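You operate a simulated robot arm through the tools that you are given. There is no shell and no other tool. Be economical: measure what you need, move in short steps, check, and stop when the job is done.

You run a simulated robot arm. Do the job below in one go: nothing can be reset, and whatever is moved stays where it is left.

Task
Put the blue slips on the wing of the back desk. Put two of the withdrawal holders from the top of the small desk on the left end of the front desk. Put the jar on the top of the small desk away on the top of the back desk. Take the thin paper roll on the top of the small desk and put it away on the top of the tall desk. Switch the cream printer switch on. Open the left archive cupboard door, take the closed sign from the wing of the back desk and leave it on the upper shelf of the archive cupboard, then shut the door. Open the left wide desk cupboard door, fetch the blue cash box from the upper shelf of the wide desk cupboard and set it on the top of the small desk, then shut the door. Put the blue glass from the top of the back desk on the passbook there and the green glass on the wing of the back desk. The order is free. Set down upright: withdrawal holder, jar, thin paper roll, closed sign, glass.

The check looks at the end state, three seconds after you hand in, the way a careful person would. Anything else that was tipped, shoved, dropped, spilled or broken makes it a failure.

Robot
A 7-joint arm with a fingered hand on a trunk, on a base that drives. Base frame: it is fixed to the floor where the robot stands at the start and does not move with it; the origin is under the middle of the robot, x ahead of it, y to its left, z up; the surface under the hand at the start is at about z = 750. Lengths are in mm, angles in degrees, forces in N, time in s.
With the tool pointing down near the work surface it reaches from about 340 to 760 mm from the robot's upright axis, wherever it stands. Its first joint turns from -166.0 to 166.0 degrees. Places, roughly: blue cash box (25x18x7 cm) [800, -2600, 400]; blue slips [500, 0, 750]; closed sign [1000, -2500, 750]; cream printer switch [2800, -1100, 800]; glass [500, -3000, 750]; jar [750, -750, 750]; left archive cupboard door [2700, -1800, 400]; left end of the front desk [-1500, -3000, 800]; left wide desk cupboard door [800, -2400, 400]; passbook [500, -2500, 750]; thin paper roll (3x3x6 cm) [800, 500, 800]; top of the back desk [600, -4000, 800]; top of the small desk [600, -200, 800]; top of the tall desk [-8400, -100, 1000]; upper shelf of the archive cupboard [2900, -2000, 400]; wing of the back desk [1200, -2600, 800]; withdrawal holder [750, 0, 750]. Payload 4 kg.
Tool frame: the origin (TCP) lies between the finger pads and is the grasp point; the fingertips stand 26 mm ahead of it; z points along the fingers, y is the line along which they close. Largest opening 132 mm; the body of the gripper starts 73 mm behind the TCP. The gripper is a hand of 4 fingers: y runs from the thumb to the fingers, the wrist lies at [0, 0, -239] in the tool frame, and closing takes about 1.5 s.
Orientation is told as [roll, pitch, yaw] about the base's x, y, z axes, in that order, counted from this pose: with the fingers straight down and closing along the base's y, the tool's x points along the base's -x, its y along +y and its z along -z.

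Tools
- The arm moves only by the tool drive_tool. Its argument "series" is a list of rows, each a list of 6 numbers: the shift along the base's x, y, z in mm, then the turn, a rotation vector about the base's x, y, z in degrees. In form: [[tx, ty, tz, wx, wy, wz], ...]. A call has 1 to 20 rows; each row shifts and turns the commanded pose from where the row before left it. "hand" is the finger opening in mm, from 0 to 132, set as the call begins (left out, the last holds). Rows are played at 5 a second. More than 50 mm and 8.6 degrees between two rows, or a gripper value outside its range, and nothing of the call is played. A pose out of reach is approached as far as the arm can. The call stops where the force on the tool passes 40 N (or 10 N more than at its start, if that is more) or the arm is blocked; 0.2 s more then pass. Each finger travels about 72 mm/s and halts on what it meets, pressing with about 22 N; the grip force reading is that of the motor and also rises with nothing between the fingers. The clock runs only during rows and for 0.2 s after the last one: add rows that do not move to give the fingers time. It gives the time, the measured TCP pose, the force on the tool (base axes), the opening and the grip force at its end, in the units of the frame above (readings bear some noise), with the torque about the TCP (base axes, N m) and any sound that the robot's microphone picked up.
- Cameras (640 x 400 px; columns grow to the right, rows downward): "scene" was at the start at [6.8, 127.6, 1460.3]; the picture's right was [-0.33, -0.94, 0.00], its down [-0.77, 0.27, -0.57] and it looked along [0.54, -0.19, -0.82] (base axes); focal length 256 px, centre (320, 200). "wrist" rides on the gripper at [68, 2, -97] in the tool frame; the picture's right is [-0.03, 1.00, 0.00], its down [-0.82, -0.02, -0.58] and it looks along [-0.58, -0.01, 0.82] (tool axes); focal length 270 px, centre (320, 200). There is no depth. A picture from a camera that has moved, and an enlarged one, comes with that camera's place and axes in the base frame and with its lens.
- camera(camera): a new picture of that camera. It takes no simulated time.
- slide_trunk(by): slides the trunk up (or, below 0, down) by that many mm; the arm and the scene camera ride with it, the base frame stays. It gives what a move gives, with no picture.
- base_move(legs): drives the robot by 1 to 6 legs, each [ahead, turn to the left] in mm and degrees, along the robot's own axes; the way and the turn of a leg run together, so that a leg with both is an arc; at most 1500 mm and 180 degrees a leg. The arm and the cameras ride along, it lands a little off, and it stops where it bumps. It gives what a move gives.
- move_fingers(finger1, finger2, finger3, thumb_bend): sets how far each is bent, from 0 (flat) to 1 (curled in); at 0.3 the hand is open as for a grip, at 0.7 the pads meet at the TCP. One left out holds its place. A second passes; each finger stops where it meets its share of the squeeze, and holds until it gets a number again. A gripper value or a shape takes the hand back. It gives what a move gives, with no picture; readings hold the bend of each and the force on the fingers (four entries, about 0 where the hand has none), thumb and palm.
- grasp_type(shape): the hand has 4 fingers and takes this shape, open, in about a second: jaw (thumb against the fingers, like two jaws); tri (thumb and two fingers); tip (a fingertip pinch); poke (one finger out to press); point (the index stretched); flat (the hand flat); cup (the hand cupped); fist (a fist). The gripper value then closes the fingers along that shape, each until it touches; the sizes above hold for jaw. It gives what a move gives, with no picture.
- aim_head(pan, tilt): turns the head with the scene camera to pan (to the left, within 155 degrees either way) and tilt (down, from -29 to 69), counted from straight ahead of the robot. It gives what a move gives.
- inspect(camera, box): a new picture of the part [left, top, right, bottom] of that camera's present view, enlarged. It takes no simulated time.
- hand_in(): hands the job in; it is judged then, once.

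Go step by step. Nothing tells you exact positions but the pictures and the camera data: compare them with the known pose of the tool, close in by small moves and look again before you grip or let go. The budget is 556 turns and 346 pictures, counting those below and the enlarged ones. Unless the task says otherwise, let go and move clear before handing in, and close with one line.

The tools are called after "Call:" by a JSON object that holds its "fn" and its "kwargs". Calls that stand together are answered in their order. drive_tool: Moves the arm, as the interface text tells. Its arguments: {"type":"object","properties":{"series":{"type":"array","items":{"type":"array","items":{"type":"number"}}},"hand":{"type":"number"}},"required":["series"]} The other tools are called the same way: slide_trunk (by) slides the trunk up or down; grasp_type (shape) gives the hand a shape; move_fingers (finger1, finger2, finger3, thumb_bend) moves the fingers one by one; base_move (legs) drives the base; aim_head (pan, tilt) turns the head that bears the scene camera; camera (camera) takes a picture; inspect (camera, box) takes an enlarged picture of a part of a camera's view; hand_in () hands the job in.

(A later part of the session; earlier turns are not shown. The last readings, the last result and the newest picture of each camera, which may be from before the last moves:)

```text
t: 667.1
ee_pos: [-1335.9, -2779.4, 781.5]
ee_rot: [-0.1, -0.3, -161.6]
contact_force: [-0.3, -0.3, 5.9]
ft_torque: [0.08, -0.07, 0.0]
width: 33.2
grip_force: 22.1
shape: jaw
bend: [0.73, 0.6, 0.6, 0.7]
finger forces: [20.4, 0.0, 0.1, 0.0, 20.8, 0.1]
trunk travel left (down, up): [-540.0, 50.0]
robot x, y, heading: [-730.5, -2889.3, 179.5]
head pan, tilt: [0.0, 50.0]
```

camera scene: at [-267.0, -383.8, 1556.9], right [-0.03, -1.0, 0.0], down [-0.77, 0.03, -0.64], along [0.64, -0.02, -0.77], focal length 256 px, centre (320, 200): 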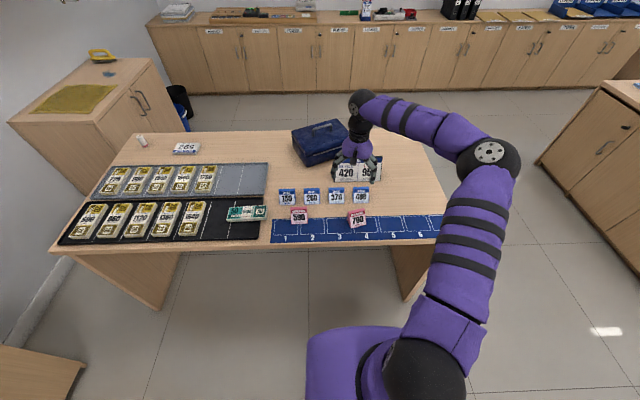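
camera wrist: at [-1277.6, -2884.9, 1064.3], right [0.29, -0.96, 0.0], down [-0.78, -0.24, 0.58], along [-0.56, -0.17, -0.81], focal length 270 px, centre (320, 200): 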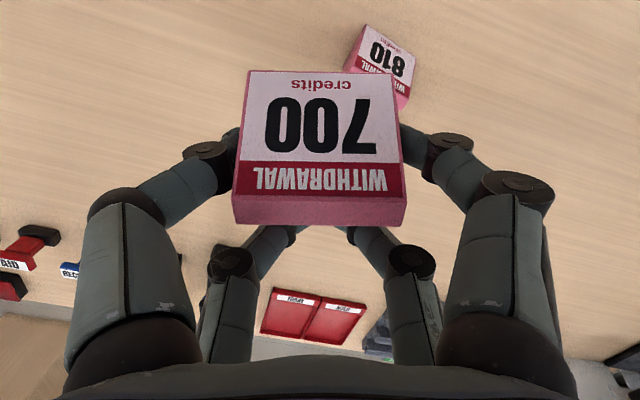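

In contact; one more millimetre, then release and lift.

Call:
{"fn": "drive_tool", "kwargs": {"series": [[0, 0, -1, 0, 0, 0], [0, 0, 0, 0, 0, 0], [0, 0, 0, 0, 0, 0], [0, 0, 0, 0, 0, 0], [0, 0, 0, 0, 0, 0], [0, 0, 0, 0, 0, 0], [0, 0, 0, 0, 0, 0]], "hand": 110}}

Call:
{"fn": "drive_tool", "kwargs": {"series": [[0, 0, 20, 0, 0, 0], [0, 0, 45, 0, 0, 0], [0, 0, 45, 0, 0, 0], [0, 0, 45, 0, 0, 0], [20, 0, 35, 0, 0, 0]]}}

Call:
{"fn": "camera", "kwargs": {"camera": "wrist"}}

```text
t: 668.7
ee_pos: [-1335.1, -2780.5, 778.5]
ee_rot: [-0.1, -0.2, -161.6]
contact_force: [0.8, -0.4, -1.2]
ft_torque: [0.0, 0.0, 0.0]
width: 109.7
grip_force: 0.1
shape: jaw
bend: [0.56, 0.56, 0.56, 0.4]
finger forces: [0.0, 0.0, 0.0, 0.1, 0.1, 0.0]
trunk travel left (down, up): [-540.0, 50.0]
robot x, y, heading: [-730.2, -2891.0, 179.8]
head pan, tilt: [0.0, 50.0]
```

```text
t: 669.9
ee_pos: [-1318.0, -2783.0, 969.0]
ee_rot: [-0.1, -0.1, -161.6]
contact_force: [-0.6, -0.5, -0.8]
ft_torque: [0.04, 0.0, -0.02]
width: 109.6
grip_force: 0.0
shape: jaw
bend: [0.56, 0.56, 0.56, 0.4]
finger forces: [0.0, 0.0, 0.0, 0.1, 0.0, 0.1]
trunk travel left (down, up): [-540.0, 50.0]
robot x, y, heading: [-730.2, -2885.9, 179.4]
head pan, tilt: [0.0, 50.0]
```

```text
89 pictures are left
camera wrist: at [-1252.2, -2762.4, 1065.0], right [0.29, -0.96, 0.0], down [-0.78, -0.24, 0.58], along [-0.56, -0.17, -0.81], focal length 270 px, centre (320, 200)
```

wrist: 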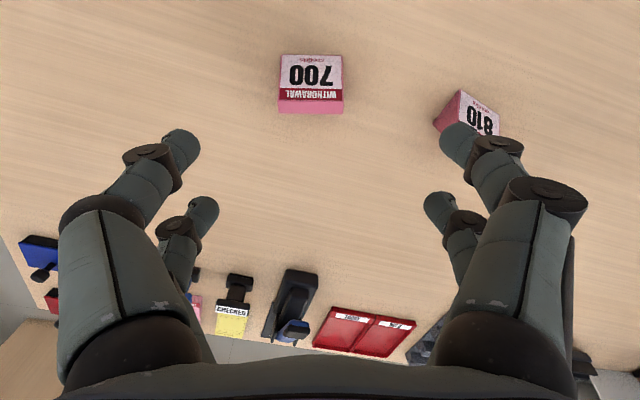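

Both holders stand on the front desk. Now the thin paper roll at about (795,458): drive around to the far side of the small desk.

Call:
{"fn": "base_move", "kwargs": {"legs": [[0, -89.5], [1450, 0], [0, -90], [1500, 0], [530, 0], [0, 90]]}}

Call:
{"fn": "base_move", "kwargs": {"legs": [[1430, 0], [0, 48]]}}

Call:
{"fn": "aim_head", "kwargs": {"pan": 0, "tilt": 45}}

Call:
{"fn": "camera", "kwargs": {"camera": "scene"}}

Call:
{"fn": "camera", "kwargs": {"camera": "wrist"}}

```text
t: 699.6
ee_pos: [1359.0, -773.7, 969.1]
ee_rot: [-0.1, -0.3, 114.7]
contact_force: [0.7, 0.7, -0.1]
ft_torque: [0.01, 0.01, 0.04]
width: 109.8
grip_force: 0.0
shape: jaw
bend: [0.56, 0.56, 0.56, 0.4]
finger forces: [0.0, 0.0, 0.0, 0.0, 0.0, 0.0]
trunk travel left (down, up): [-540.0, 50.0]
robot x, y, heading: [1315.7, -1371.9, 95.9]
head pan, tilt: [0.0, 50.0]
```

```text
t: 709.1
ee_pos: [733.3, 465.7, 967.7]
ee_rot: [-0.1, -0.3, 163.8]
contact_force: [-0.3, 0.1, -0.5]
ft_torque: [-0.01, -0.03, 0.02]
width: 109.6
grip_force: 0.1
shape: jaw
bend: [0.56, 0.56, 0.56, 0.4]
finger forces: [0.1, 0.1, 0.0, 0.1, 0.1, 0.0]
trunk travel left (down, up): [-540.0, 50.0]
robot x, y, heading: [1159.3, 46.0, 145.3]
head pan, tilt: [0.0, 50.0]
```

```text
t: 709.8
ee_pos: [733.6, 464.9, 968.5]
ee_rot: [-0.1, -0.2, 164.0]
contact_force: [-0.2, -0.7, -0.2]
ft_torque: [0.01, -0.01, -0.01]
width: 110.0
grip_force: 0.0
shape: jaw
bend: [0.56, 0.56, 0.56, 0.4]
finger forces: [0.1, 0.0, 0.1, 0.1, 0.1, 0.0]
trunk travel left (down, up): [-540.0, 50.0]
robot x, y, heading: [1157.0, 44.1, 145.1]
head pan, tilt: [0.0, 45.0]
```

```text
88 pictures are left
camera scene: at [1053.0, -68.3, 1563.8], right [0.57, 0.82, 0.0], down [0.58, -0.4, -0.71], along [-0.58, 0.4, -0.71], focal length 256 px, centre (320, 200)
```

scene: 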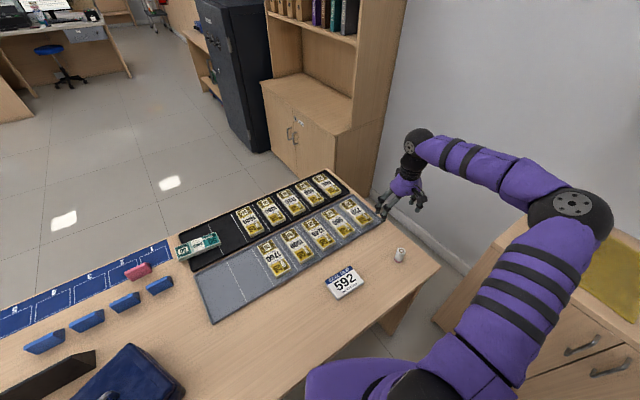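

```text
87 pictures are left
camera wrist: at [798.6, 444.0, 1064.5], right [-0.3, -0.95, 0.0], down [-0.78, 0.24, 0.58], along [-0.55, 0.18, -0.81], focal length 270 px, centre (320, 200)
```

wrist: 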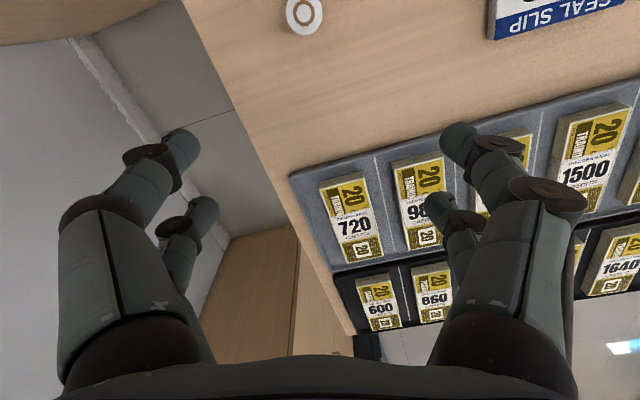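

Roll top at (799,459). Move above and check.

Call:
{"fn": "drive_tool", "kwargs": {"series": [[33, -3, -20, 0, 0, 0], [32, -3, -25, 0, 0, 0], [0, 0, -45, 0, 0, 0]], "hand": 90}}

Call:
{"fn": "camera", "kwargs": {"camera": "wrist"}}

```text
t: 710.6
ee_pos: [797.8, 456.6, 873.6]
ee_rot: [0.0, -0.2, 164.1]
contact_force: [0.3, -0.4, 0.1]
ft_torque: [0.01, 0.03, -0.03]
width: 90.4
grip_force: 0.1
shape: jaw
bend: [0.68, 0.68, 0.68, 0.6]
finger forces: [0.0, 0.0, 0.1, 0.0, 0.1, 0.0]
trunk travel left (down, up): [-540.0, 50.0]
robot x, y, heading: [1156.0, 45.2, 145.3]
head pan, tilt: [0.0, 45.0]
```

```text
86 pictures are left
camera wrist: at [862.6, 435.4, 969.9], right [-0.3, -0.95, 0.0], down [-0.78, 0.24, 0.58], along [-0.55, 0.17, -0.81], focal length 270 px, centre (320, 200)
```

wrist: 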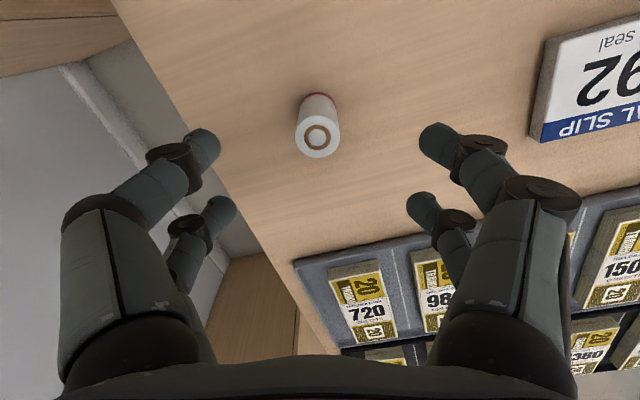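

Call:
{"fn": "drive_tool", "kwargs": {"series": [[4, -1, -40, 0, 0, 0], [0, 0, -35, 0, 0, 0], [0, 0, -14, 0, 0, 0], [0, 0, 0, 0, 0, 0]]}}

Call:
{"fn": "camera", "kwargs": {"camera": "wrist"}}

```text
t: 711.6
ee_pos: [803.4, 455.8, 785.2]
ee_rot: [-0.1, -0.3, 164.0]
contact_force: [0.6, -0.1, -0.2]
ft_torque: [0.02, 0.0, 0.0]
width: 90.5
grip_force: 0.1
shape: jaw
bend: [0.68, 0.68, 0.68, 0.6]
finger forces: [0.0, 0.1, 0.0, 0.0, 0.0, 0.1]
trunk travel left (down, up): [-540.0, 50.0]
robot x, y, heading: [1157.3, 46.5, 145.3]
head pan, tilt: [0.0, 45.0]
```

```text
85 pictures are left
camera wrist: at [868.5, 434.8, 881.9], right [-0.3, -0.95, 0.0], down [-0.78, 0.24, 0.58], along [-0.55, 0.18, -0.81], focal length 270 px, centre (320, 200)
```

wrist: 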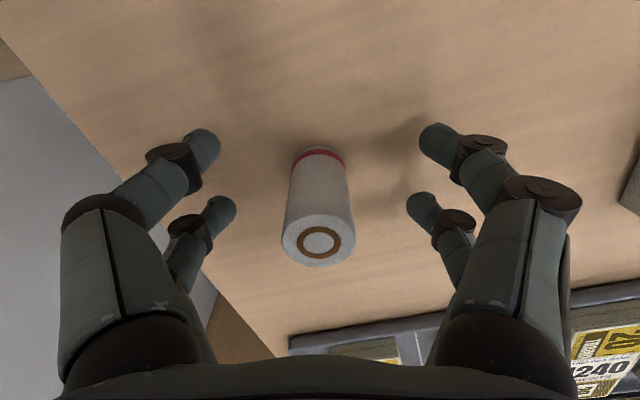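

Call:
{"fn": "drive_tool", "kwargs": {"series": [[0, 0, 0, 0, 0, 0], [0, 0, 0, 0, 0, 0], [0, 0, 0, 0, 0, 0], [0, 0, 0, 0, 0, 0], [0, 0, 0, 0, 0, 0], [0, 0, 0, 0, 0, 0], [0, 0, 0, 0, 0, 0]], "hand": 0}}

Call:
{"fn": "drive_tool", "kwargs": {"series": [[0, 0, 5, 0, 0, 0], [0, 0, 15, 0, 0, 0], [0, 0, 40, 0, 0, 0], [0, 0, 0, 0, 0, 0]]}}

Call:
{"fn": "camera", "kwargs": {"camera": "wrist"}}

```text
t: 713.2
ee_pos: [803.6, 455.5, 785.3]
ee_rot: [0.0, -0.1, 163.9]
contact_force: [-0.7, -0.5, -0.5]
ft_torque: [0.01, 0.01, 0.01]
width: 0.0
grip_force: 21.6
shape: jaw
bend: [0.71, 0.71, 0.71, 0.72]
finger forces: [0.0, 0.2, 23.2, 0.0, 0.0, 0.0]
trunk travel left (down, up): [-540.0, 50.0]
robot x, y, heading: [1160.0, 45.3, 145.2]
head pan, tilt: [0.0, 45.0]
```

```text
t: 714.2
ee_pos: [804.0, 456.3, 850.5]
ee_rot: [0.1, -0.2, 163.9]
contact_force: [0.5, -0.4, -0.4]
ft_torque: [-0.01, 0.0, 0.01]
width: 0.1
grip_force: 21.6
shape: jaw
bend: [0.71, 0.71, 0.71, 0.72]
finger forces: [0.0, 0.1, 23.8, 0.0, 0.0, 0.0]
trunk travel left (down, up): [-540.0, 50.0]
robot x, y, heading: [1160.7, 48.1, 144.9]
head pan, tilt: [0.0, 45.0]
```

```text
84 pictures are left
camera wrist: at [869.1, 437.0, 946.9], right [-0.3, -0.95, 0.0], down [-0.78, 0.24, 0.58], along [-0.55, 0.17, -0.81], focal length 270 px, centre (320, 200)
```

wrist: 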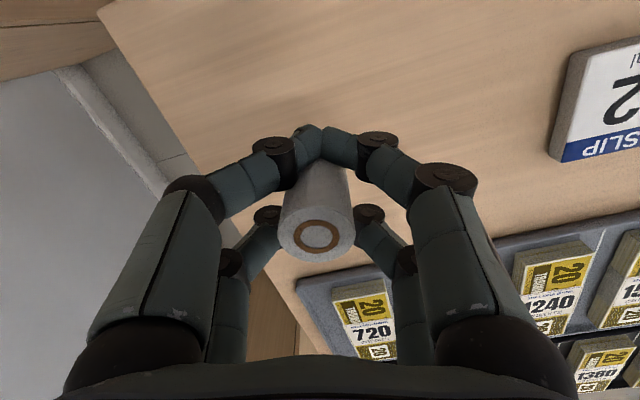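

The roll sits between the finger pairs, only loosely caged. Set it down again and regrip with one pair centred on it.

Call:
{"fn": "drive_tool", "kwargs": {"series": [[0, 0, -40, 0, 0, 0], [0, 0, -15, 0, 0, 0], [0, 0, -6, 0, 0, 0], [0, 0, -2, 0, 0, 0], [0, 0, 0, 0, 0, 0]]}}

Call:
{"fn": "drive_tool", "kwargs": {"series": [[0, 0, -1, 0, 0, 0], [0, 0, -1, 0, 0, 0], [0, 0, 0, 0, 0, 0]]}}

Call:
{"fn": "camera", "kwargs": {"camera": "wrist"}}

```text
t: 715.4
ee_pos: [803.6, 458.2, 785.4]
ee_rot: [-0.2, -0.1, 163.9]
contact_force: [0.5, -1.0, 0.7]
ft_torque: [0.01, 0.01, 0.04]
width: 0.2
grip_force: 22.1
shape: jaw
bend: [0.71, 0.71, 0.71, 0.72]
finger forces: [0.1, 0.0, 24.2, 0.1, 0.0, 0.1]
trunk travel left (down, up): [-540.0, 50.0]
robot x, y, heading: [1159.3, 46.7, 144.9]
head pan, tilt: [0.0, 45.0]
```

```text
t: 716.2
ee_pos: [804.1, 457.7, 784.1]
ee_rot: [-0.1, -0.2, 164.0]
contact_force: [-0.7, 0.0, -0.9]
ft_torque: [0.0, -0.01, 0.05]
width: 0.0
grip_force: 21.7
shape: jaw
bend: [0.71, 0.71, 0.71, 0.72]
finger forces: [0.0, 0.0, 24.3, 0.0, 0.0, 0.1]
trunk travel left (down, up): [-540.0, 50.0]
robot x, y, heading: [1156.6, 47.3, 145.1]
head pan, tilt: [0.0, 45.0]
```

```text
83 pictures are left
camera wrist: at [867.4, 437.1, 881.0], right [-0.3, -0.95, 0.0], down [-0.78, 0.24, 0.58], along [-0.55, 0.17, -0.81], focal length 270 px, centre (320, 200)
```

wrist: 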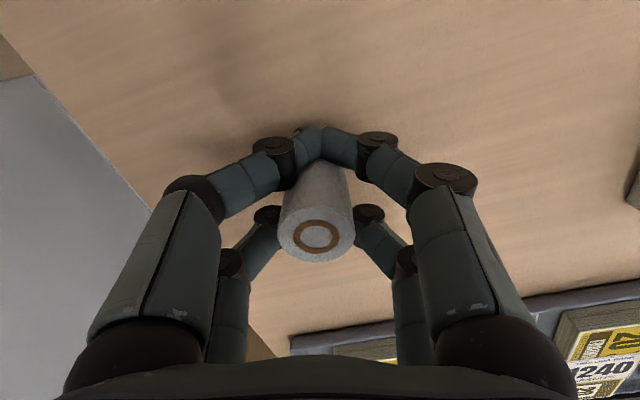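

Call:
{"fn": "drive_tool", "kwargs": {"series": [[0, 0, -2, 0, 0, 0], [0, 0, -1, 0, 0, 0], [0, 0, 0, 0, 0, 0]]}}

Call:
{"fn": "drive_tool", "kwargs": {"series": [[0, 0, -1, 0, 0, 0], [0, 0, -1, 0, 0, 0], [0, 0, 0, 0, 0, 0]]}}

```text
t: 717.0
ee_pos: [803.1, 457.0, 782.8]
ee_rot: [-0.2, -0.4, 163.9]
contact_force: [-0.5, -0.6, 18.6]
ft_torque: [0.0, 0.0, 0.0]
width: 0.5
grip_force: 22.5
shape: jaw
bend: [0.71, 0.72, 0.71, 0.72]
finger forces: [0.0, 0.0, 0.0, 0.0, 0.0, 0.1]
trunk travel left (down, up): [-540.0, 50.0]
robot x, y, heading: [1160.8, 46.1, 145.0]
head pan, tilt: [0.0, 45.0]
```

```text
t: 717.8
ee_pos: [802.7, 456.9, 779.9]
ee_rot: [-0.1, -0.4, 164.0]
contact_force: [-3.5, 3.4, 28.7]
ft_torque: [0.09, 0.15, -0.05]
width: 0.4
grip_force: 22.1
shape: jaw
bend: [0.71, 0.72, 0.71, 0.72]
finger forces: [0.1, 0.0, 0.0, 0.1, 0.1, 0.0]
trunk travel left (down, up): [-540.0, 50.0]
robot x, y, heading: [1158.7, 47.7, 145.1]
head pan, tilt: [0.0, 45.0]
```

Contact with the desk. Ease 2 mm, open slowly and check.

Call:
{"fn": "drive_tool", "kwargs": {"series": [[0, 0, 3, 0, 0, 0], [0, 0, 0, 0, 0, 0]]}}

Call:
{"fn": "drive_tool", "kwargs": {"series": [[0, 0, 0, 0, 0, 0], [0, 0, 0, 0, 0, 0], [0, 0, 0, 0, 0, 0], [0, 0, 0, 0, 0, 0], [0, 0, 0, 0, 0, 0]], "hand": 90}}

Call:
{"fn": "camera", "kwargs": {"camera": "wrist"}}

```text
t: 718.4
ee_pos: [803.4, 457.1, 780.0]
ee_rot: [0.0, -0.2, 164.0]
contact_force: [-5.3, 1.5, 11.4]
ft_torque: [0.06, 0.13, -0.01]
width: 0.6
grip_force: 22.1
shape: jaw
bend: [0.71, 0.72, 0.71, 0.72]
finger forces: [0.1, 0.0, 0.0, 0.0, 0.0, 0.1]
trunk travel left (down, up): [-540.0, 50.0]
robot x, y, heading: [1157.3, 46.5, 145.4]
head pan, tilt: [0.0, 45.0]
```

```text
t: 719.6
ee_pos: [803.3, 457.3, 781.4]
ee_rot: [0.0, -0.3, 164.0]
contact_force: [0.2, 0.3, 0.3]
ft_torque: [0.03, 0.02, 0.01]
width: 89.7
grip_force: 0.0
shape: jaw
bend: [0.69, 0.69, 0.69, 0.6]
finger forces: [0.1, 0.1, 0.1, 0.0, 0.0, 0.0]
trunk travel left (down, up): [-540.0, 50.0]
robot x, y, heading: [1159.0, 44.3, 145.2]
head pan, tilt: [0.0, 45.0]
```

```text
82 pictures are left
camera wrist: at [868.3, 436.5, 878.4], right [-0.3, -0.95, 0.0], down [-0.78, 0.24, 0.58], along [-0.55, 0.18, -0.81], focal length 270 px, centre (320, 200)
```

wrist: 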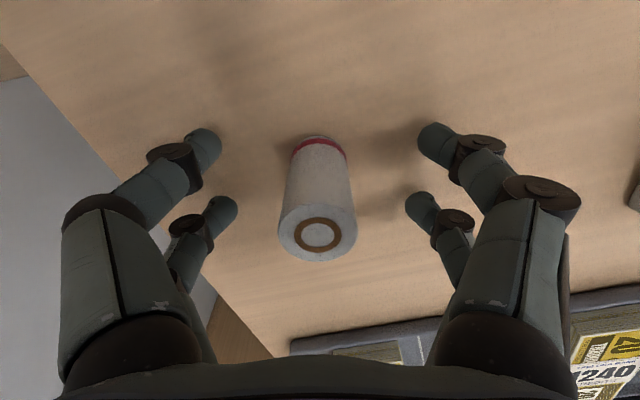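

Standing. Shift so the camera-side pair is centred on it and close.

Call:
{"fn": "drive_tool", "kwargs": {"series": [[-14, 4, 2, 0, 0, 0], [0, 0, 0, 0, 0, 0]]}}

Call:
{"fn": "camera", "kwargs": {"camera": "wrist"}}

```text
t: 720.2
ee_pos: [787.4, 461.0, 783.6]
ee_rot: [0.0, -0.1, 164.0]
contact_force: [0.2, -0.2, 0.0]
ft_torque: [-0.02, -0.02, 0.03]
width: 89.6
grip_force: 0.1
shape: jaw
bend: [0.69, 0.69, 0.69, 0.6]
finger forces: [0.0, 0.0, 0.0, 0.0, 0.0, 0.0]
trunk travel left (down, up): [-540.0, 50.0]
robot x, y, heading: [1161.1, 48.8, 144.9]
head pan, tilt: [0.0, 45.0]
```

```text
81 pictures are left
camera wrist: at [852.1, 441.5, 880.2], right [-0.3, -0.95, 0.0], down [-0.78, 0.24, 0.58], along [-0.55, 0.18, -0.81], focal length 270 px, centre (320, 200)
```

wrist: 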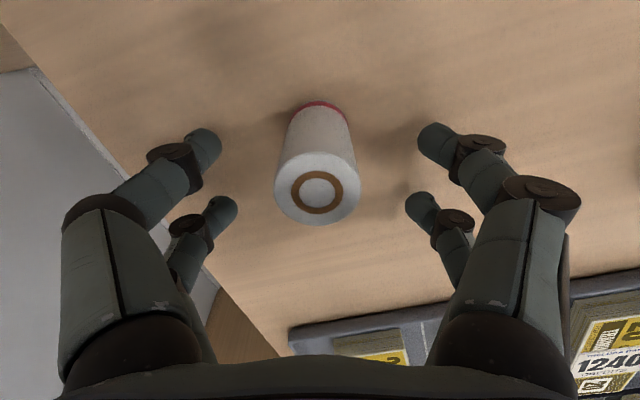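

Call:
{"fn": "drive_tool", "kwargs": {"series": [[8, -2, 0, 0, 0, 0], [0, 0, 0, 0, 0, 0]]}}

Call:
{"fn": "drive_tool", "kwargs": {"series": [[0, 0, 0, 0, 0, 0], [0, 0, 0, 0, 0, 0], [0, 0, 0, 0, 0, 0], [0, 0, 0, 0, 0, 0], [0, 0, 0, 0, 0, 0], [0, 0, 0, 0, 0, 0], [0, 0, 0, 0, 0, 0]], "hand": 0}}

Call:
{"fn": "camera", "kwargs": {"camera": "wrist"}}

```text
t: 720.8
ee_pos: [795.5, 458.3, 785.4]
ee_rot: [-0.1, -0.4, 164.0]
contact_force: [0.6, 0.3, 0.8]
ft_torque: [0.03, 0.02, -0.02]
width: 89.7
grip_force: 0.0
shape: jaw
bend: [0.69, 0.69, 0.69, 0.6]
finger forces: [0.0, 0.0, 0.0, 0.1, 0.0, 0.1]
trunk travel left (down, up): [-540.0, 50.0]
robot x, y, heading: [1161.5, 44.5, 145.0]
head pan, tilt: [0.0, 45.0]
```

```text
t: 722.4
ee_pos: [795.9, 458.8, 783.3]
ee_rot: [-0.2, -0.3, 163.9]
contact_force: [1.1, 0.2, 0.2]
ft_torque: [0.0, 0.0, 0.02]
width: 2.6
grip_force: 21.6
shape: jaw
bend: [0.74, 0.61, 0.61, 0.72]
finger forces: [17.8, 0.1, 0.0, 0.0, 14.6, 0.0]
trunk travel left (down, up): [-540.0, 50.0]
robot x, y, heading: [1163.4, 49.0, 145.2]
head pan, tilt: [0.0, 45.0]
```

```text
80 pictures are left
camera wrist: at [860.5, 439.1, 880.8], right [-0.3, -0.95, 0.0], down [-0.78, 0.24, 0.58], along [-0.55, 0.18, -0.81], focal length 270 px, centre (320, 200)
```

wrist: 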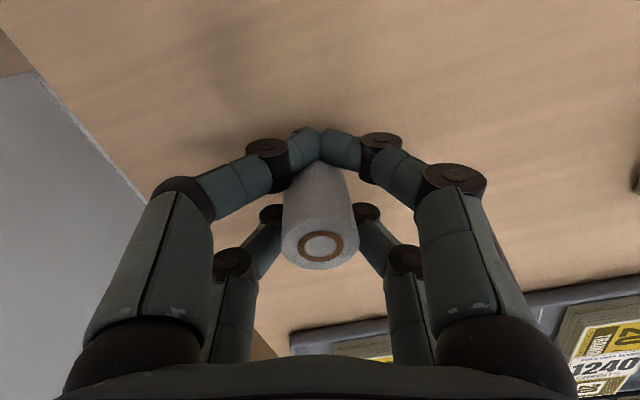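

The pinch is off-centre on the near side. Open, move 12 mm further and retry.

Call:
{"fn": "drive_tool", "kwargs": {"series": [[0, 0, 0, 0, 0, 0], [0, 0, 0, 0, 0, 0], [0, 0, 0, 0, 0, 0], [0, 0, 0, 0, 0, 0], [0, 0, 0, 0, 0, 0], [-12, 3, 0, 0, 0, 0], [0, 0, 0, 0, 0, 0]], "hand": 90}}

Call:
{"fn": "camera", "kwargs": {"camera": "wrist"}}

```text
t: 724.0
ee_pos: [784.0, 462.2, 784.5]
ee_rot: [-0.2, -0.2, 164.0]
contact_force: [1.3, -0.9, 2.9]
ft_torque: [0.08, -0.06, -0.03]
width: 89.3
grip_force: 0.1
shape: jaw
bend: [0.69, 0.69, 0.7, 0.6]
finger forces: [0.0, 0.0, 6.3, 0.0, 7.4, 0.0]
trunk travel left (down, up): [-540.0, 50.0]
robot x, y, heading: [1159.0, 44.2, 145.1]
head pan, tilt: [0.0, 45.0]
```

```text
79 pictures are left
camera wrist: at [847.6, 441.7, 880.7], right [-0.3, -0.95, 0.0], down [-0.78, 0.24, 0.58], along [-0.55, 0.17, -0.81], focal length 270 px, centre (320, 200)
```

wrist: 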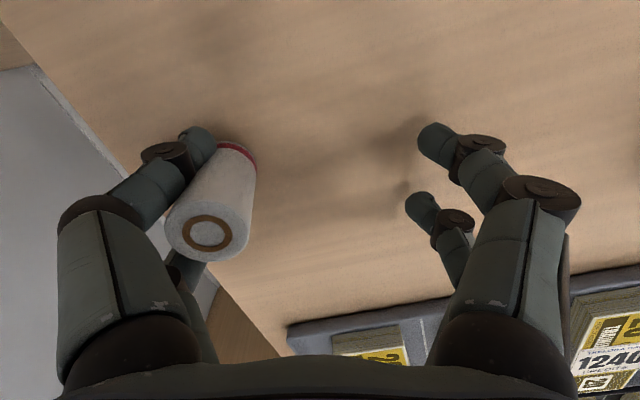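

The roll got caught between the two left digits (still upright). Close again so the right digits meet it and see if all four hold it.

Call:
{"fn": "drive_tool", "kwargs": {"series": [[0, 0, 0, 0, 0, 0], [0, 0, 0, 0, 0, 0], [0, 0, 0, 0, 0, 0], [0, 0, 0, 0, 0, 0], [0, 0, 0, 0, 0, 0], [0, 0, 0, 0, 0, 0], [0, 0, 0, 0, 0, 0]], "hand": 10}}

Call:
{"fn": "camera", "kwargs": {"camera": "wrist"}}

```text
t: 725.6
ee_pos: [783.2, 462.3, 783.5]
ee_rot: [-0.2, -0.2, 164.0]
contact_force: [-0.6, -0.4, -0.6]
ft_torque: [-0.03, -0.01, 0.01]
width: 22.7
grip_force: 21.6
shape: jaw
bend: [0.68, 0.68, 0.76, 0.73]
finger forces: [16.2, 0.1, 0.1, 0.0, 13.2, 0.0]
trunk travel left (down, up): [-540.0, 50.0]
robot x, y, heading: [1158.3, 47.2, 144.9]
head pan, tilt: [0.0, 45.0]
```

```text
78 pictures are left
camera wrist: at [847.6, 441.8, 880.6], right [-0.3, -0.95, 0.0], down [-0.78, 0.24, 0.58], along [-0.55, 0.17, -0.81], focal length 270 px, centre (320, 200)
```

wrist: 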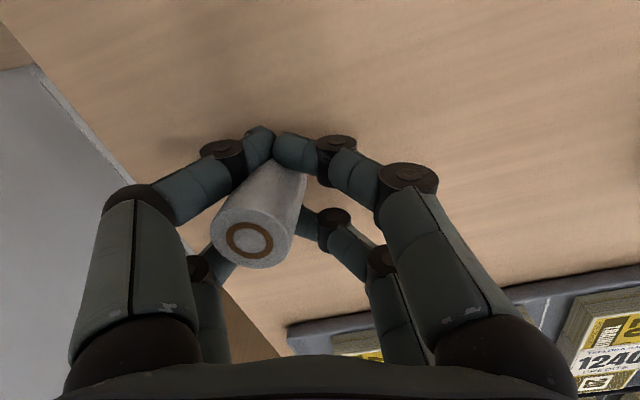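

Release digit by digit: thumb first, then the others.

Call:
{"fn": "move_fingers", "kwargs": {"thumb_bend": 0.5}}

Call:
{"fn": "move_fingers", "kwargs": {"finger1": 0.5}}

Call:
{"fn": "camera", "kwargs": {"camera": "wrist"}}

```text
t: 726.6
ee_pos: [783.0, 463.5, 782.7]
ee_rot: [-0.1, -0.2, 164.0]
contact_force: [0.6, -0.1, -0.3]
ft_torque: [-0.02, -0.01, 0.04]
width: 13.1
grip_force: 38.5
shape: fingers
bend: [0.67, 0.68, 0.76, 0.5]
finger forces: [33.5, 0.0, 43.4, 0.0, 0.0, 0.0]
trunk travel left (down, up): [-540.0, 50.0]
robot x, y, heading: [1160.7, 46.5, 145.0]
head pan, tilt: [0.0, 45.0]
```

```text
t: 727.6
ee_pos: [783.3, 461.5, 784.8]
ee_rot: [0.0, -0.2, 164.0]
contact_force: [-0.9, -0.6, -0.4]
ft_torque: [-0.03, -0.01, 0.02]
width: 65.7
grip_force: 0.0
shape: fingers
bend: [0.5, 0.68, 0.76, 0.5]
finger forces: [0.1, 0.1, 0.0, 0.0, 0.0, 0.0]
trunk travel left (down, up): [-540.0, 50.0]
robot x, y, heading: [1161.5, 46.7, 145.2]
head pan, tilt: [0.0, 45.0]
```

```text
77 pictures are left
camera wrist: at [847.6, 441.8, 880.7], right [-0.3, -0.95, 0.0], down [-0.78, 0.24, 0.58], along [-0.55, 0.18, -0.81], focal length 270 px, centre (320, 200)
```

wrist: 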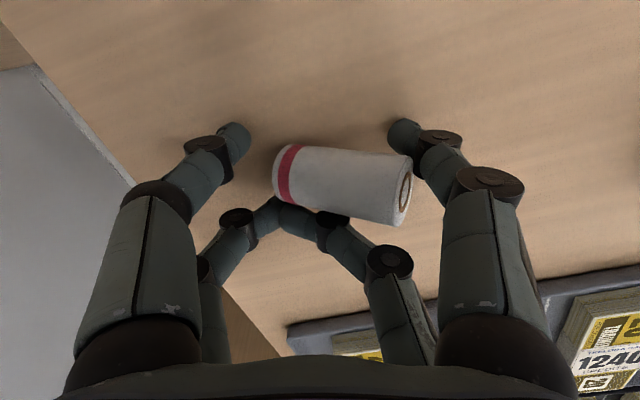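

The roll tipped onto its side (still safely on the desk). Lift the hand clear carefully.

Call:
{"fn": "drive_tool", "kwargs": {"series": [[-1, 0, 8, 0, 0, 0], [-1, 0, 10, 0, 0, 0], [0, 0, 30, 0, 0, 0], [0, 0, 45, 0, 0, 0], [0, 0, 45, 0, 0, 0]]}}

Call:
{"fn": "camera", "kwargs": {"camera": "wrist"}}

```text
t: 728.8
ee_pos: [782.4, 465.0, 923.4]
ee_rot: [0.0, -0.2, 164.0]
contact_force: [-0.4, -0.7, -0.6]
ft_torque: [-0.03, 0.02, 0.01]
width: 65.8
grip_force: 0.1
shape: fingers
bend: [0.5, 0.68, 0.76, 0.5]
finger forces: [0.0, 0.0, 0.0, 0.0, 0.0, 0.0]
trunk travel left (down, up): [-540.0, 50.0]
robot x, y, heading: [1159.0, 50.8, 145.3]
head pan, tilt: [0.0, 45.0]
```

```text
76 pictures are left
camera wrist: at [847.3, 445.1, 1021.9], right [-0.3, -0.95, 0.0], down [-0.78, 0.24, 0.58], along [-0.55, 0.17, -0.81], focal length 270 px, centre (320, 200)
```

wrist: 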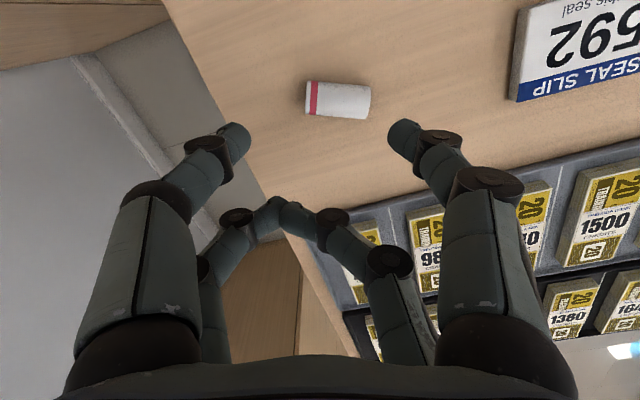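

The roll lies at (778,449), axis ≈68°. Turn the hand by about -98° so it can grip across the roll, testing the wrist's range.

Call:
{"fn": "drive_tool", "kwargs": {"series": [[0, -2, 0, 0, 0, -8], [0, -2, 0, 0, 0, -8], [0, -2, 0, 0, 0, -8], [0, -2, 0, 0, 0, -8], [0, -2, 0, 0, 0, -8], [0, -2, 0, 0, 0, -8], [0, -2, 0, 0, 0, -8], [0, -2, 0, 0, 0, -8], [0, 0, 0, 0, 0, -8], [0, 0, 0, 0, 0, -8], [0, 0, 0, 0, 0, -8], [0, 0, 0, 0, 0, -8.4]], "hand": 100}}

Call:
{"fn": "camera", "kwargs": {"camera": "wrist"}}

```text
t: 731.4
ee_pos: [783.1, 446.4, 922.1]
ee_rot: [-0.1, -0.2, 67.4]
contact_force: [0.1, -0.3, 0.0]
ft_torque: [0.0, 0.02, -0.02]
width: 99.5
grip_force: 0.1
shape: jaw
bend: [0.63, 0.63, 0.63, 0.5]
finger forces: [0.1, 0.0, 0.0, 0.1, 0.1, 0.0]
trunk travel left (down, up): [-540.0, 50.0]
robot x, y, heading: [1160.4, 48.3, 145.3]
head pan, tilt: [0.0, 45.0]
```

```text
75 pictures are left
camera wrist: at [753.6, 384.2, 1018.9], right [-0.91, 0.41, 0.0], down [0.33, 0.74, 0.58], along [0.24, 0.53, -0.81], focal length 270 px, centre (320, 200)
```

wrist: 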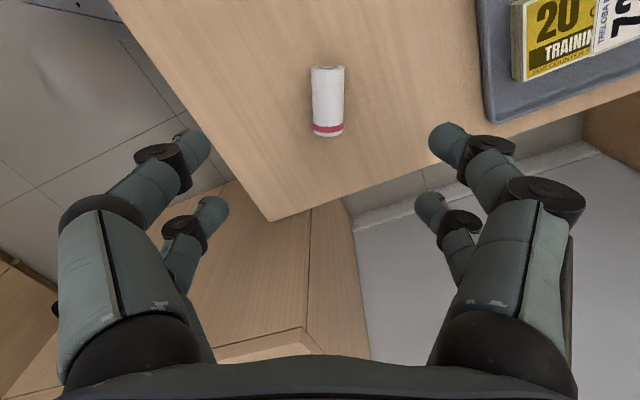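

No limit so far. Test the further turn (-110°) needed to end up with the camera on top.

Call:
{"fn": "drive_tool", "kwargs": {"series": [[0, 0, 3, 0, 0, -8], [0, 0, 3, 0, 0, -8], [0, 0, 3, 0, 0, -8], [0, 0, 3, 0, 0, -8], [0, 0, 3, 0, 0, -8], [0, 0, 0, 0, 0, -8], [0, 0, 0, 0, 0, -8], [0, 0, 0, 0, 0, -8], [0, 0, 0, 0, 0, -8], [0, 0, 0, 0, 0, -8], [0, 0, 0, 0, 0, -8], [0, 0, 0, 0, 0, -8], [0, 0, 0, 0, 0, -8], [0, 0, 0, 0, 0, -8]]}}

```text
t: 734.4
ee_pos: [783.1, 446.4, 938.1]
ee_rot: [-0.1, -0.3, -44.5]
contact_force: [-0.8, 0.6, -0.3]
ft_torque: [-0.02, -0.02, -0.03]
width: 100.1
grip_force: 0.1
shape: jaw
bend: [0.63, 0.63, 0.63, 0.5]
finger forces: [0.0, 0.0, 0.1, 0.0, 0.0, 0.0]
trunk travel left (down, up): [-540.0, 50.0]
robot x, y, heading: [1164.0, 46.7, 145.3]
head pan, tilt: [0.0, 45.0]
```

Reachable. Now test pitching up toward horizontal in this orientation.

Call:
{"fn": "drive_tool", "kwargs": {"series": [[-10, 10, 5, 5.6, 5.7, 0], [-10, 10, 5, 5.6, 5.7, 0], [-10, 10, 5, 5.6, 5.7, 0], [-10, 10, 5, 5.6, 5.7, 0], [-10, 10, 5, 5.6, 5.7, 0], [-10, 10, 0, 5.6, 5.7, 0], [-5, 5, 0, 5.6, 5.7, 0], [-5, 5, 0, 5.6, 5.7, 0]]}}

Call:
{"fn": "camera", "kwargs": {"camera": "scene"}}

```text
t: 736.2
ee_pos: [716.6, 530.5, 984.7]
ee_rot: [0.9, 63.2, -43.2]
contact_force: [0.6, 0.3, -0.8]
ft_torque: [0.01, -0.01, 0.01]
width: 100.1
grip_force: 0.0
shape: jaw
bend: [0.63, 0.63, 0.63, 0.5]
finger forces: [0.1, 0.1, 0.1, 0.0, 0.0, 0.0]
out of reach, approached as far as the arm can: row 8
trunk travel left (down, up): [-540.0, 50.0]
robot x, y, heading: [1159.8, 44.5, 145.1]
head pan, tilt: [0.0, 45.0]
```

```text
74 pictures are left
camera scene: at [1053.0, -68.6, 1563.8], right [0.57, 0.82, 0.0], down [0.58, -0.4, -0.71], along [-0.58, 0.4, -0.71], focal length 256 px, centre (320, 200)
```

scene: 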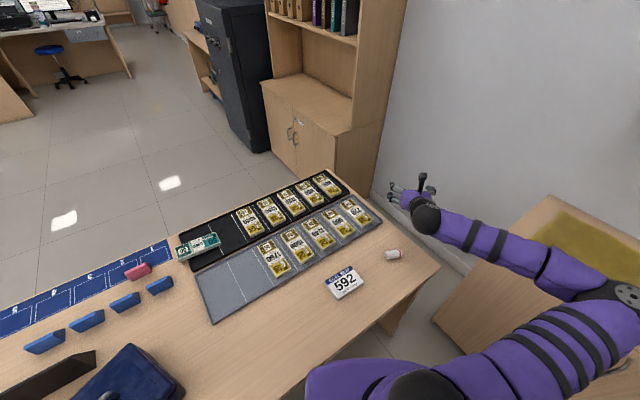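

Pitch up to ~63° is reachable with the camera on top. So I'll grip the roll with a 30° tilt toward its red end; later pitch 60° the other way makes it stand red end down. Unwind to the pick pose.

Call:
{"fn": "drive_tool", "kwargs": {"series": [[8, -10, 0, -5.6, -5.7, 0], [8, -10, 0, -5.6, -5.7, 0], [8, -10, 0, -5.6, -5.7, 0], [8, -10, 0, -5.6, -5.7, 0], [8, -10, 0, -5.6, -5.7, 0], [8, -10, 0, -5.6, -5.7, 0], [8, -10, 0, -5.6, -5.7, 0], [8, -10, 0, -5.6, -5.7, 0]]}}

Call:
{"fn": "drive_tool", "kwargs": {"series": [[0, 0, 0, 0, 0, 8], [0, 0, 0, 0, 0, 8], [0, 0, 0, 0, 0, 8], [0, 0, 0, 0, 0, 8], [0, 0, 0, 0, 0, 8], [0, 0, 0, 0, 0, 8], [0, 0, 0, 0, 0, 8], [0, 0, 0, 0, 0, 8], [0, 0, 0, 0, 0, 8], [0, 0, 0, 0, 0, 8], [0, 0, 0, 0, 0, 8], [0, 0, 0, 0, 0, 8], [0, 0, 0, 0, 0, 8], [0, 0, 0, 0, 0, 8]]}}

```text
t: 738.0
ee_pos: [780.2, 449.7, 983.9]
ee_rot: [-0.1, -0.4, -44.4]
contact_force: [0.2, -0.2, -0.1]
ft_torque: [0.02, 0.0, 0.0]
width: 99.9
grip_force: 0.0
shape: jaw
bend: [0.63, 0.63, 0.63, 0.5]
finger forces: [0.0, 0.0, 0.0, 0.1, 0.0, 0.1]
trunk travel left (down, up): [-540.0, 50.0]
robot x, y, heading: [1158.1, 48.9, 145.0]
head pan, tilt: [0.0, 45.0]
```

```text
t: 741.0
ee_pos: [779.1, 450.8, 984.3]
ee_rot: [-0.1, -0.3, 67.8]
contact_force: [-0.2, -0.7, 0.3]
ft_torque: [-0.01, 0.0, 0.03]
width: 100.3
grip_force: 0.0
shape: jaw
bend: [0.63, 0.63, 0.63, 0.5]
finger forces: [0.0, 0.0, 0.0, 0.1, 0.0, 0.0]
trunk travel left (down, up): [-540.0, 50.0]
robot x, y, heading: [1156.9, 43.3, 145.3]
head pan, tilt: [0.0, 45.0]
```

Curl the two rear digits out of the way, tilt 30° toward the red end and approach with just finger 1 and thumb.

Call:
{"fn": "move_fingers", "kwargs": {"finger1": 0.5, "finger2": 1.0, "finger3": 1.0, "thumb_bend": 0.5}}

Call:
{"fn": "drive_tool", "kwargs": {"series": [[0, 0, -30, 6.94, -2.83, 0], [0, 0, -30, 6.94, -2.83, 0], [0, 0, -30, 6.94, -2.83, 0], [0, 0, -40, 6.94, -2.83, 0]]}}

Call:
{"fn": "camera", "kwargs": {"camera": "wrist"}}

```text
t: 742.0
ee_pos: [779.1, 450.3, 983.5]
ee_rot: [-0.1, -0.3, 67.6]
contact_force: [0.6, 0.3, -0.1]
ft_torque: [0.0, 0.03, -0.03]
width: 66.0
grip_force: 0.0
shape: fingers
bend: [0.5, 0.78, 0.78, 0.5]
finger forces: [0.0, 0.1, 0.0, 0.0, 0.1, 0.0]
trunk travel left (down, up): [-540.0, 50.0]
robot x, y, heading: [1163.1, 48.7, 145.3]
head pan, tilt: [0.0, 45.0]
```

```text
t: 743.0
ee_pos: [780.1, 450.5, 853.1]
ee_rot: [0.0, -30.2, 67.6]
contact_force: [0.0, -0.2, -0.4]
ft_torque: [0.0, -0.01, 0.02]
width: 66.2
grip_force: 0.0
shape: fingers
bend: [0.5, 0.81, 0.81, 0.5]
finger forces: [0.0, 0.0, 0.0, 0.0, 0.0, 0.0]
trunk travel left (down, up): [-540.0, 50.0]
robot x, y, heading: [1159.7, 47.8, 145.0]
head pan, tilt: [0.0, 45.0]
```

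```text
73 pictures are left
camera wrist: at [736.5, 352.0, 902.5], right [-0.92, 0.4, 0.01], down [0.18, 0.37, 0.91], along [0.36, 0.84, -0.41], focal length 270 px, centre (320, 200)
```

wrist: 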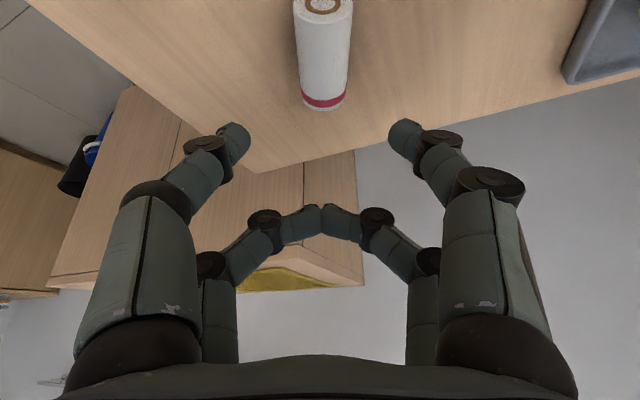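

Call:
{"fn": "drive_tool", "kwargs": {"series": [[-3, -2, -35, 0, 0, 0], [0, 0, -25, 0, 0, 0], [0, 0, -6, 0, 0, 0], [0, 0, 0, 0, 0, 0]]}}

Call:
{"fn": "camera", "kwargs": {"camera": "wrist"}}

```text
t: 744.0
ee_pos: [777.1, 446.9, 788.9]
ee_rot: [0.2, -30.3, 67.4]
contact_force: [0.4, -1.2, 15.5]
ft_torque: [-0.07, 0.06, -0.21]
width: 66.0
grip_force: 7.0
shape: fingers
bend: [0.51, 0.91, 0.91, 0.5]
finger forces: [7.7, 0.0, 0.0, 0.1, 7.2, 0.1]
trunk travel left (down, up): [-540.0, 50.0]
robot x, y, heading: [1158.3, 44.7, 145.4]
head pan, tilt: [0.0, 45.0]
```

```text
72 pictures are left
camera wrist: at [733.1, 348.0, 838.9], right [-0.92, 0.4, 0.02], down [0.18, 0.37, 0.91], along [0.36, 0.84, -0.41], focal length 270 px, centre (320, 200)
```

wrist: 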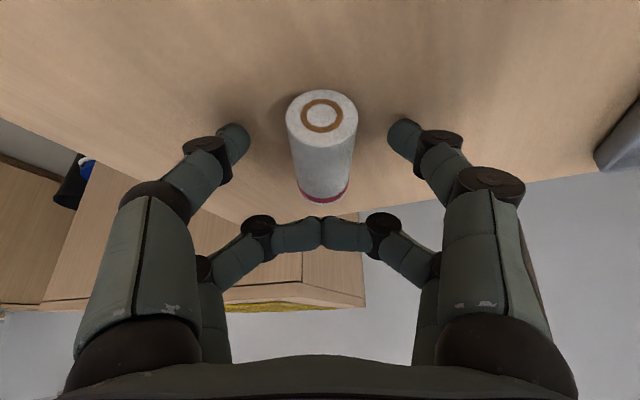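

Fingertips touch the table; rise 4 mm and pinch with finger 1 and thumb.

Call:
{"fn": "drive_tool", "kwargs": {"series": [[0, 0, 4, 0, 0, 0], [0, 0, 0, 0, 0, 0]]}}

Call:
{"fn": "move_fingers", "kwargs": {"finger1": 0.78, "thumb_bend": 0.78}}

Call:
{"fn": "camera", "kwargs": {"camera": "wrist"}}

```text
t: 744.6
ee_pos: [775.7, 448.0, 792.3]
ee_rot: [0.0, -30.2, 67.5]
contact_force: [0.0, 1.2, -0.6]
ft_torque: [-0.04, 0.02, 0.02]
width: 66.3
grip_force: 0.0
shape: fingers
bend: [0.5, 0.98, 0.98, 0.5]
finger forces: [0.0, 0.0, 0.0, 0.0, 0.1, 0.0]
trunk travel left (down, up): [-540.0, 50.0]
robot x, y, heading: [1157.6, 43.3, 145.2]
head pan, tilt: [0.0, 45.0]
```

```text
t: 745.6
ee_pos: [777.5, 446.1, 791.9]
ee_rot: [0.1, -30.2, 67.6]
contact_force: [-0.5, 0.3, 0.5]
ft_torque: [-0.02, -0.02, -0.01]
width: 23.8
grip_force: 11.1
shape: fingers
bend: [0.57, 0.98, 0.98, 0.73]
finger forces: [11.1, 0.1, 0.1, 0.0, 11.0, 0.0]
trunk travel left (down, up): [-540.0, 50.0]
robot x, y, heading: [1160.5, 47.8, 145.1]
head pan, tilt: [0.0, 45.0]
```

```text
71 pictures are left
camera wrist: at [733.3, 347.8, 841.5], right [-0.92, 0.4, 0.01], down [0.18, 0.37, 0.91], along [0.36, 0.84, -0.41], focal length 270 px, centre (320, 200)
```

wrist: 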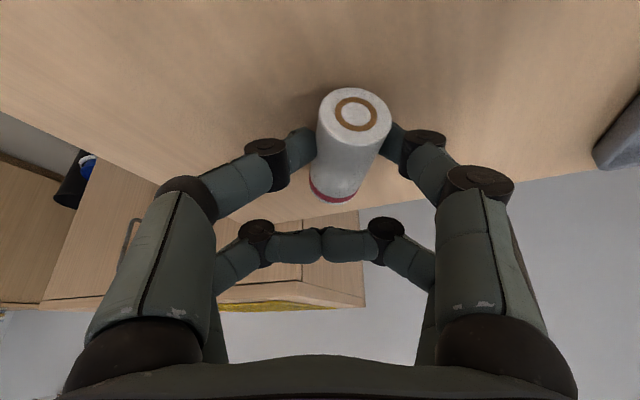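

Pinched at 11 N. Lift a little and check.

Call:
{"fn": "drive_tool", "kwargs": {"series": [[0, 0, 8, 0, 0, 0], [0, 0, 20, 0, 0, 0], [0, 0, 40, 0, 0, 0], [0, 0, 45, 0, 0, 0], [0, 0, 45, 0, 0, 0]]}}

Call:
{"fn": "camera", "kwargs": {"camera": "wrist"}}

```text
t: 746.8
ee_pos: [779.5, 446.6, 946.5]
ee_rot: [0.1, -30.2, 67.5]
contact_force: [0.6, 0.1, -0.4]
ft_torque: [0.01, 0.04, 0.0]
width: 24.0
grip_force: 10.9
shape: fingers
bend: [0.57, 0.98, 0.98, 0.73]
finger forces: [11.0, 0.1, 0.1, 0.0, 11.0, 0.0]
trunk travel left (down, up): [-540.0, 50.0]
robot x, y, heading: [1158.5, 48.7, 145.4]
head pan, tilt: [0.0, 45.0]
```

```text
70 pictures are left
camera wrist: at [735.2, 347.8, 997.0], right [-0.92, 0.4, 0.01], down [0.18, 0.38, 0.91], along [0.36, 0.84, -0.41], focal length 270 px, centre (320, 200)
```

wrist: 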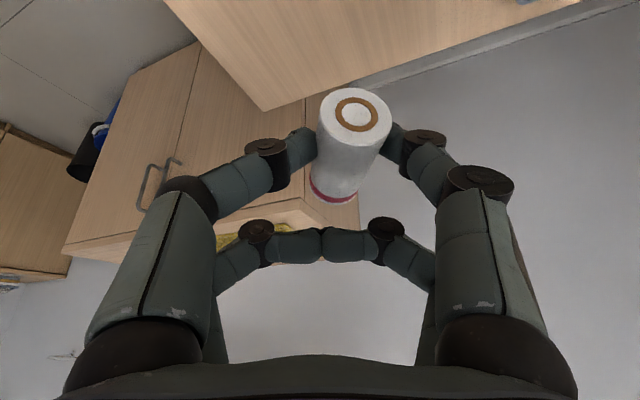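

Held. Reorient in the air: unpitch, turn -112°, then pitch 60° so the roll stands red end down.

Call:
{"fn": "drive_tool", "kwargs": {"series": [[0, 0, 10, -6.94, 2.83, 0], [0, 0, 10, -6.94, 2.83, 0], [0, 0, 10, -6.94, 2.83, 0], [0, 0, 10, -6.94, 2.83, 0], [0, 0, 0, 0, 0, -8], [0, 0, 0, 0, 0, -8], [0, 0, 0, 0, 0, -8], [0, 0, 0, 0, 0, -8], [0, 0, 0, 0, 0, -8], [0, 0, 0, 0, 0, -8], [0, 0, 0, 0, 0, -8], [0, 0, 0, 0, 0, -8], [0, 0, 0, 0, 0, -8], [0, 0, 0, 0, 0, -8], [0, 0, 0, 0, 0, -8], [0, 0, 0, 0, 0, -8], [0, 0, 0, 0, 0, -8], [0, 0, 0, 0, 0, -8]]}}

Call:
{"fn": "drive_tool", "kwargs": {"series": [[-9, 9, 0, 5.26, 5.35, 0], [-9, 9, 0, 5.26, 5.35, 0], [-9, 9, 0, 5.26, 5.35, 0], [-9, 9, 0, 5.26, 5.35, 0], [-9, 9, 0, 5.26, 5.35, 0], [-8, 8, 0, 5.26, 5.35, 0], [-6, 6, 0, 5.26, 5.35, 0], [-5, 5, 0, 5.26, 5.35, 0]]}}

Call:
{"fn": "camera", "kwargs": {"camera": "wrist"}}

Call:
{"fn": "inspect", "kwargs": {"camera": "scene", "box": [360, 130, 480, 240]}}

```text
t: 750.6
ee_pos: [777.2, 448.5, 990.1]
ee_rot: [-0.1, -0.3, -44.5]
contact_force: [1.0, -0.4, -0.8]
ft_torque: [-0.02, 0.0, 0.01]
width: 23.8
grip_force: 11.3
shape: fingers
bend: [0.57, 0.98, 0.98, 0.73]
finger forces: [11.0, 0.0, 0.1, 0.0, 11.0, 0.0]
trunk travel left (down, up): [-540.0, 50.0]
robot x, y, heading: [1157.8, 45.3, 145.6]
head pan, tilt: [0.0, 45.0]
```

```text
t: 752.4
ee_pos: [731.3, 494.1, 988.5]
ee_rot: [0.0, 37.4, -44.4]
contact_force: [0.3, -0.6, 0.3]
ft_torque: [0.04, 0.0, 0.0]
width: 23.5
grip_force: 11.1
shape: fingers
bend: [0.57, 0.98, 0.98, 0.73]
finger forces: [10.7, 0.0, 0.0, 0.0, 10.7, 0.1]
out of reach, approached as far as the arm can: row 6, 7, 8
trunk travel left (down, up): [-540.0, 50.0]
robot x, y, heading: [1160.2, 44.0, 145.2]
head pan, tilt: [0.0, 45.0]
```

```text
69 pictures are left
camera wrist: at [734.6, 492.3, 1107.4], right [0.71, 0.7, -0.02], down [0.7, -0.71, -0.04], along [-0.04, 0.01, -1.0], focal length 270 px, centre (320, 200)
```

wrist: 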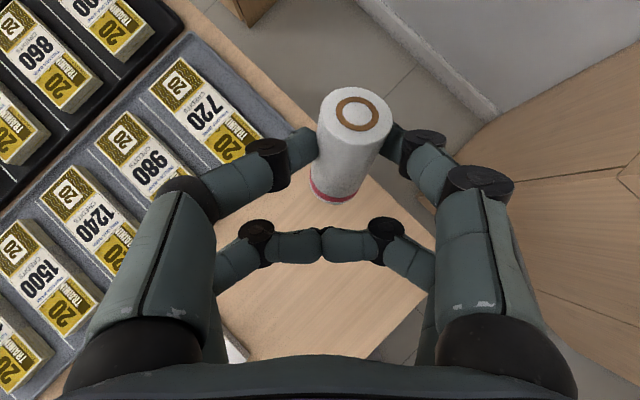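

```text
3.64 times, centred on (420, 185) of scene
camera zoom: at [1052.9, -68.3, 1563.8], right [0.57, 0.82, 0.0], down [0.58, -0.4, -0.71], along [-0.58, 0.4, -0.71], focal length 932 px, centre (-44, 254)
```

zoom: 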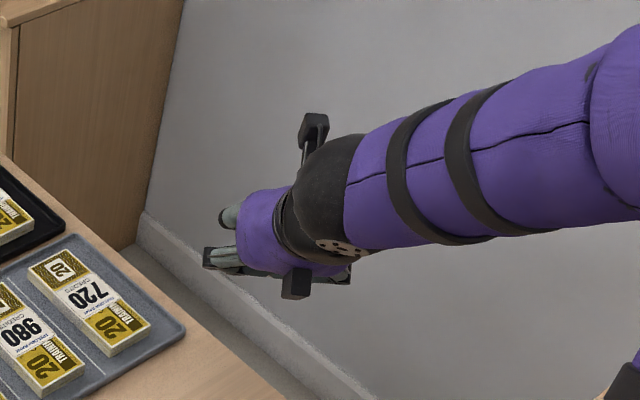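

The roll leans only because pitch is 37° here; it will be vertical at 60°. Back away from the desk, then drive around toward the far tall desk.

Call:
{"fn": "base_move", "kwargs": {"legs": [[-280, 0], [0, 125], [1280, 0], [0, -90]]}}

Call:
{"fn": "base_move", "kwargs": {"legs": [[1500, 0], [800, 0]]}}

Call:
{"fn": "aim_head", "kwargs": {"pan": -15, "tilt": 15}}

Call:
{"fn": "camera", "kwargs": {"camera": "scene"}}

Call:
{"fn": "camera", "kwargs": {"camera": "wrist"}}

```text
t: 770.2
ee_pos: [775.5, -1266.0, 989.5]
ee_rot: [-0.1, 37.3, -8.5]
contact_force: [0.7, 0.1, 1.0]
ft_torque: [-0.01, -0.03, -0.02]
width: 23.3
grip_force: 10.2
shape: fingers
bend: [0.57, 0.98, 0.98, 0.73]
finger forces: [10.6, 0.1, 0.1, 0.0, 10.6, 0.1]
trunk travel left (down, up): [-540.0, 50.0]
robot x, y, heading: [1382.8, -1376.0, -178.9]
head pan, tilt: [0.0, 45.0]
```

```text
t: 781.4
ee_pos: [-1491.6, -1274.0, 988.2]
ee_rot: [-0.1, 37.4, -9.7]
contact_force: [-0.1, 0.4, 1.0]
ft_torque: [0.0, 0.01, -0.01]
width: 23.6
grip_force: 11.0
shape: fingers
bend: [0.57, 0.98, 0.98, 0.73]
finger forces: [10.6, 0.1, 0.0, 0.0, 10.7, 0.1]
trunk travel left (down, up): [-540.0, 50.0]
robot x, y, heading: [-885.1, -1401.2, 179.9]
head pan, tilt: [0.0, 45.0]
```

```text
t: 782.4
ee_pos: [-1489.4, -1273.6, 988.3]
ee_rot: [-0.1, 37.3, -9.6]
contact_force: [0.1, 0.4, -0.3]
ft_torque: [-0.02, -0.01, 0.01]
width: 23.5
grip_force: 10.0
shape: fingers
bend: [0.57, 0.98, 0.98, 0.73]
finger forces: [10.7, 0.1, 0.1, 0.0, 10.6, 0.1]
trunk travel left (down, up): [-540.0, 50.0]
robot x, y, heading: [-882.9, -1398.4, 179.9]
head pan, tilt: [-15.0, 15.0]
```

```text
67 pictures are left
camera scene: at [-916.0, -1528.3, 1610.5], right [0.26, 0.97, 0.0], down [0.25, -0.07, -0.97], along [-0.93, 0.25, -0.26], focal length 256 px, centre (320, 200)
```

scene: 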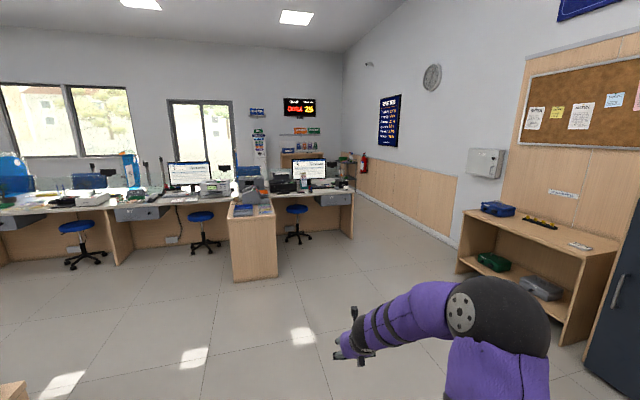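

```text
66 pictures are left
camera wrist: at [-1487.0, -1272.6, 1107.4], right [0.19, 0.98, -0.02], down [0.98, -0.19, -0.04], along [-0.04, -0.01, -1.0], focal length 270 px, centre (320, 200)
```

wrist: 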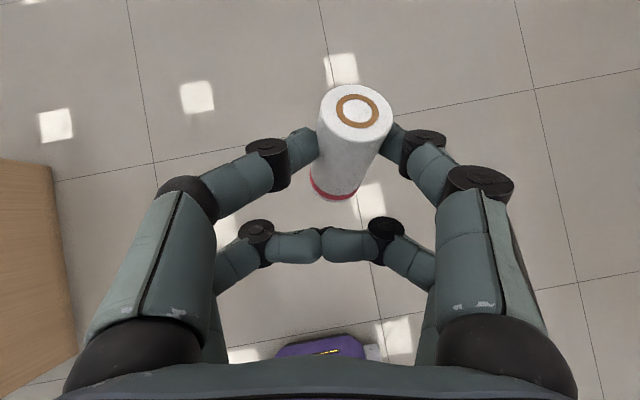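

Call:
{"fn": "inspect", "kwargs": {"camera": "scene", "box": [220, 90, 400, 250]}}

```text
2.50 times, centred on (310, 170) of scene
camera zoom: at [-916.0, -1528.3, 1610.5], right [0.26, 0.97, 0.0], down [0.25, -0.07, -0.97], along [-0.93, 0.25, -0.26], focal length 641 px, centre (345, 275)
```

zoom: 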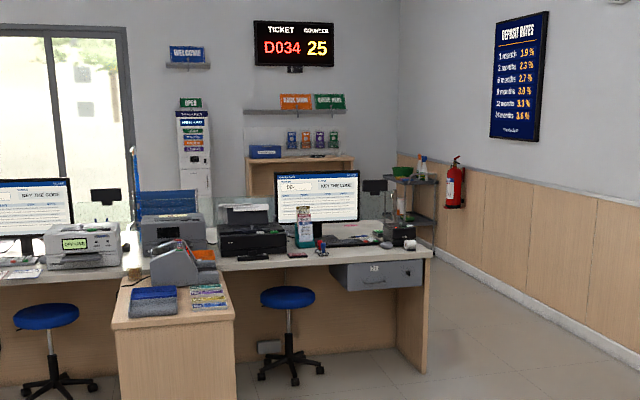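

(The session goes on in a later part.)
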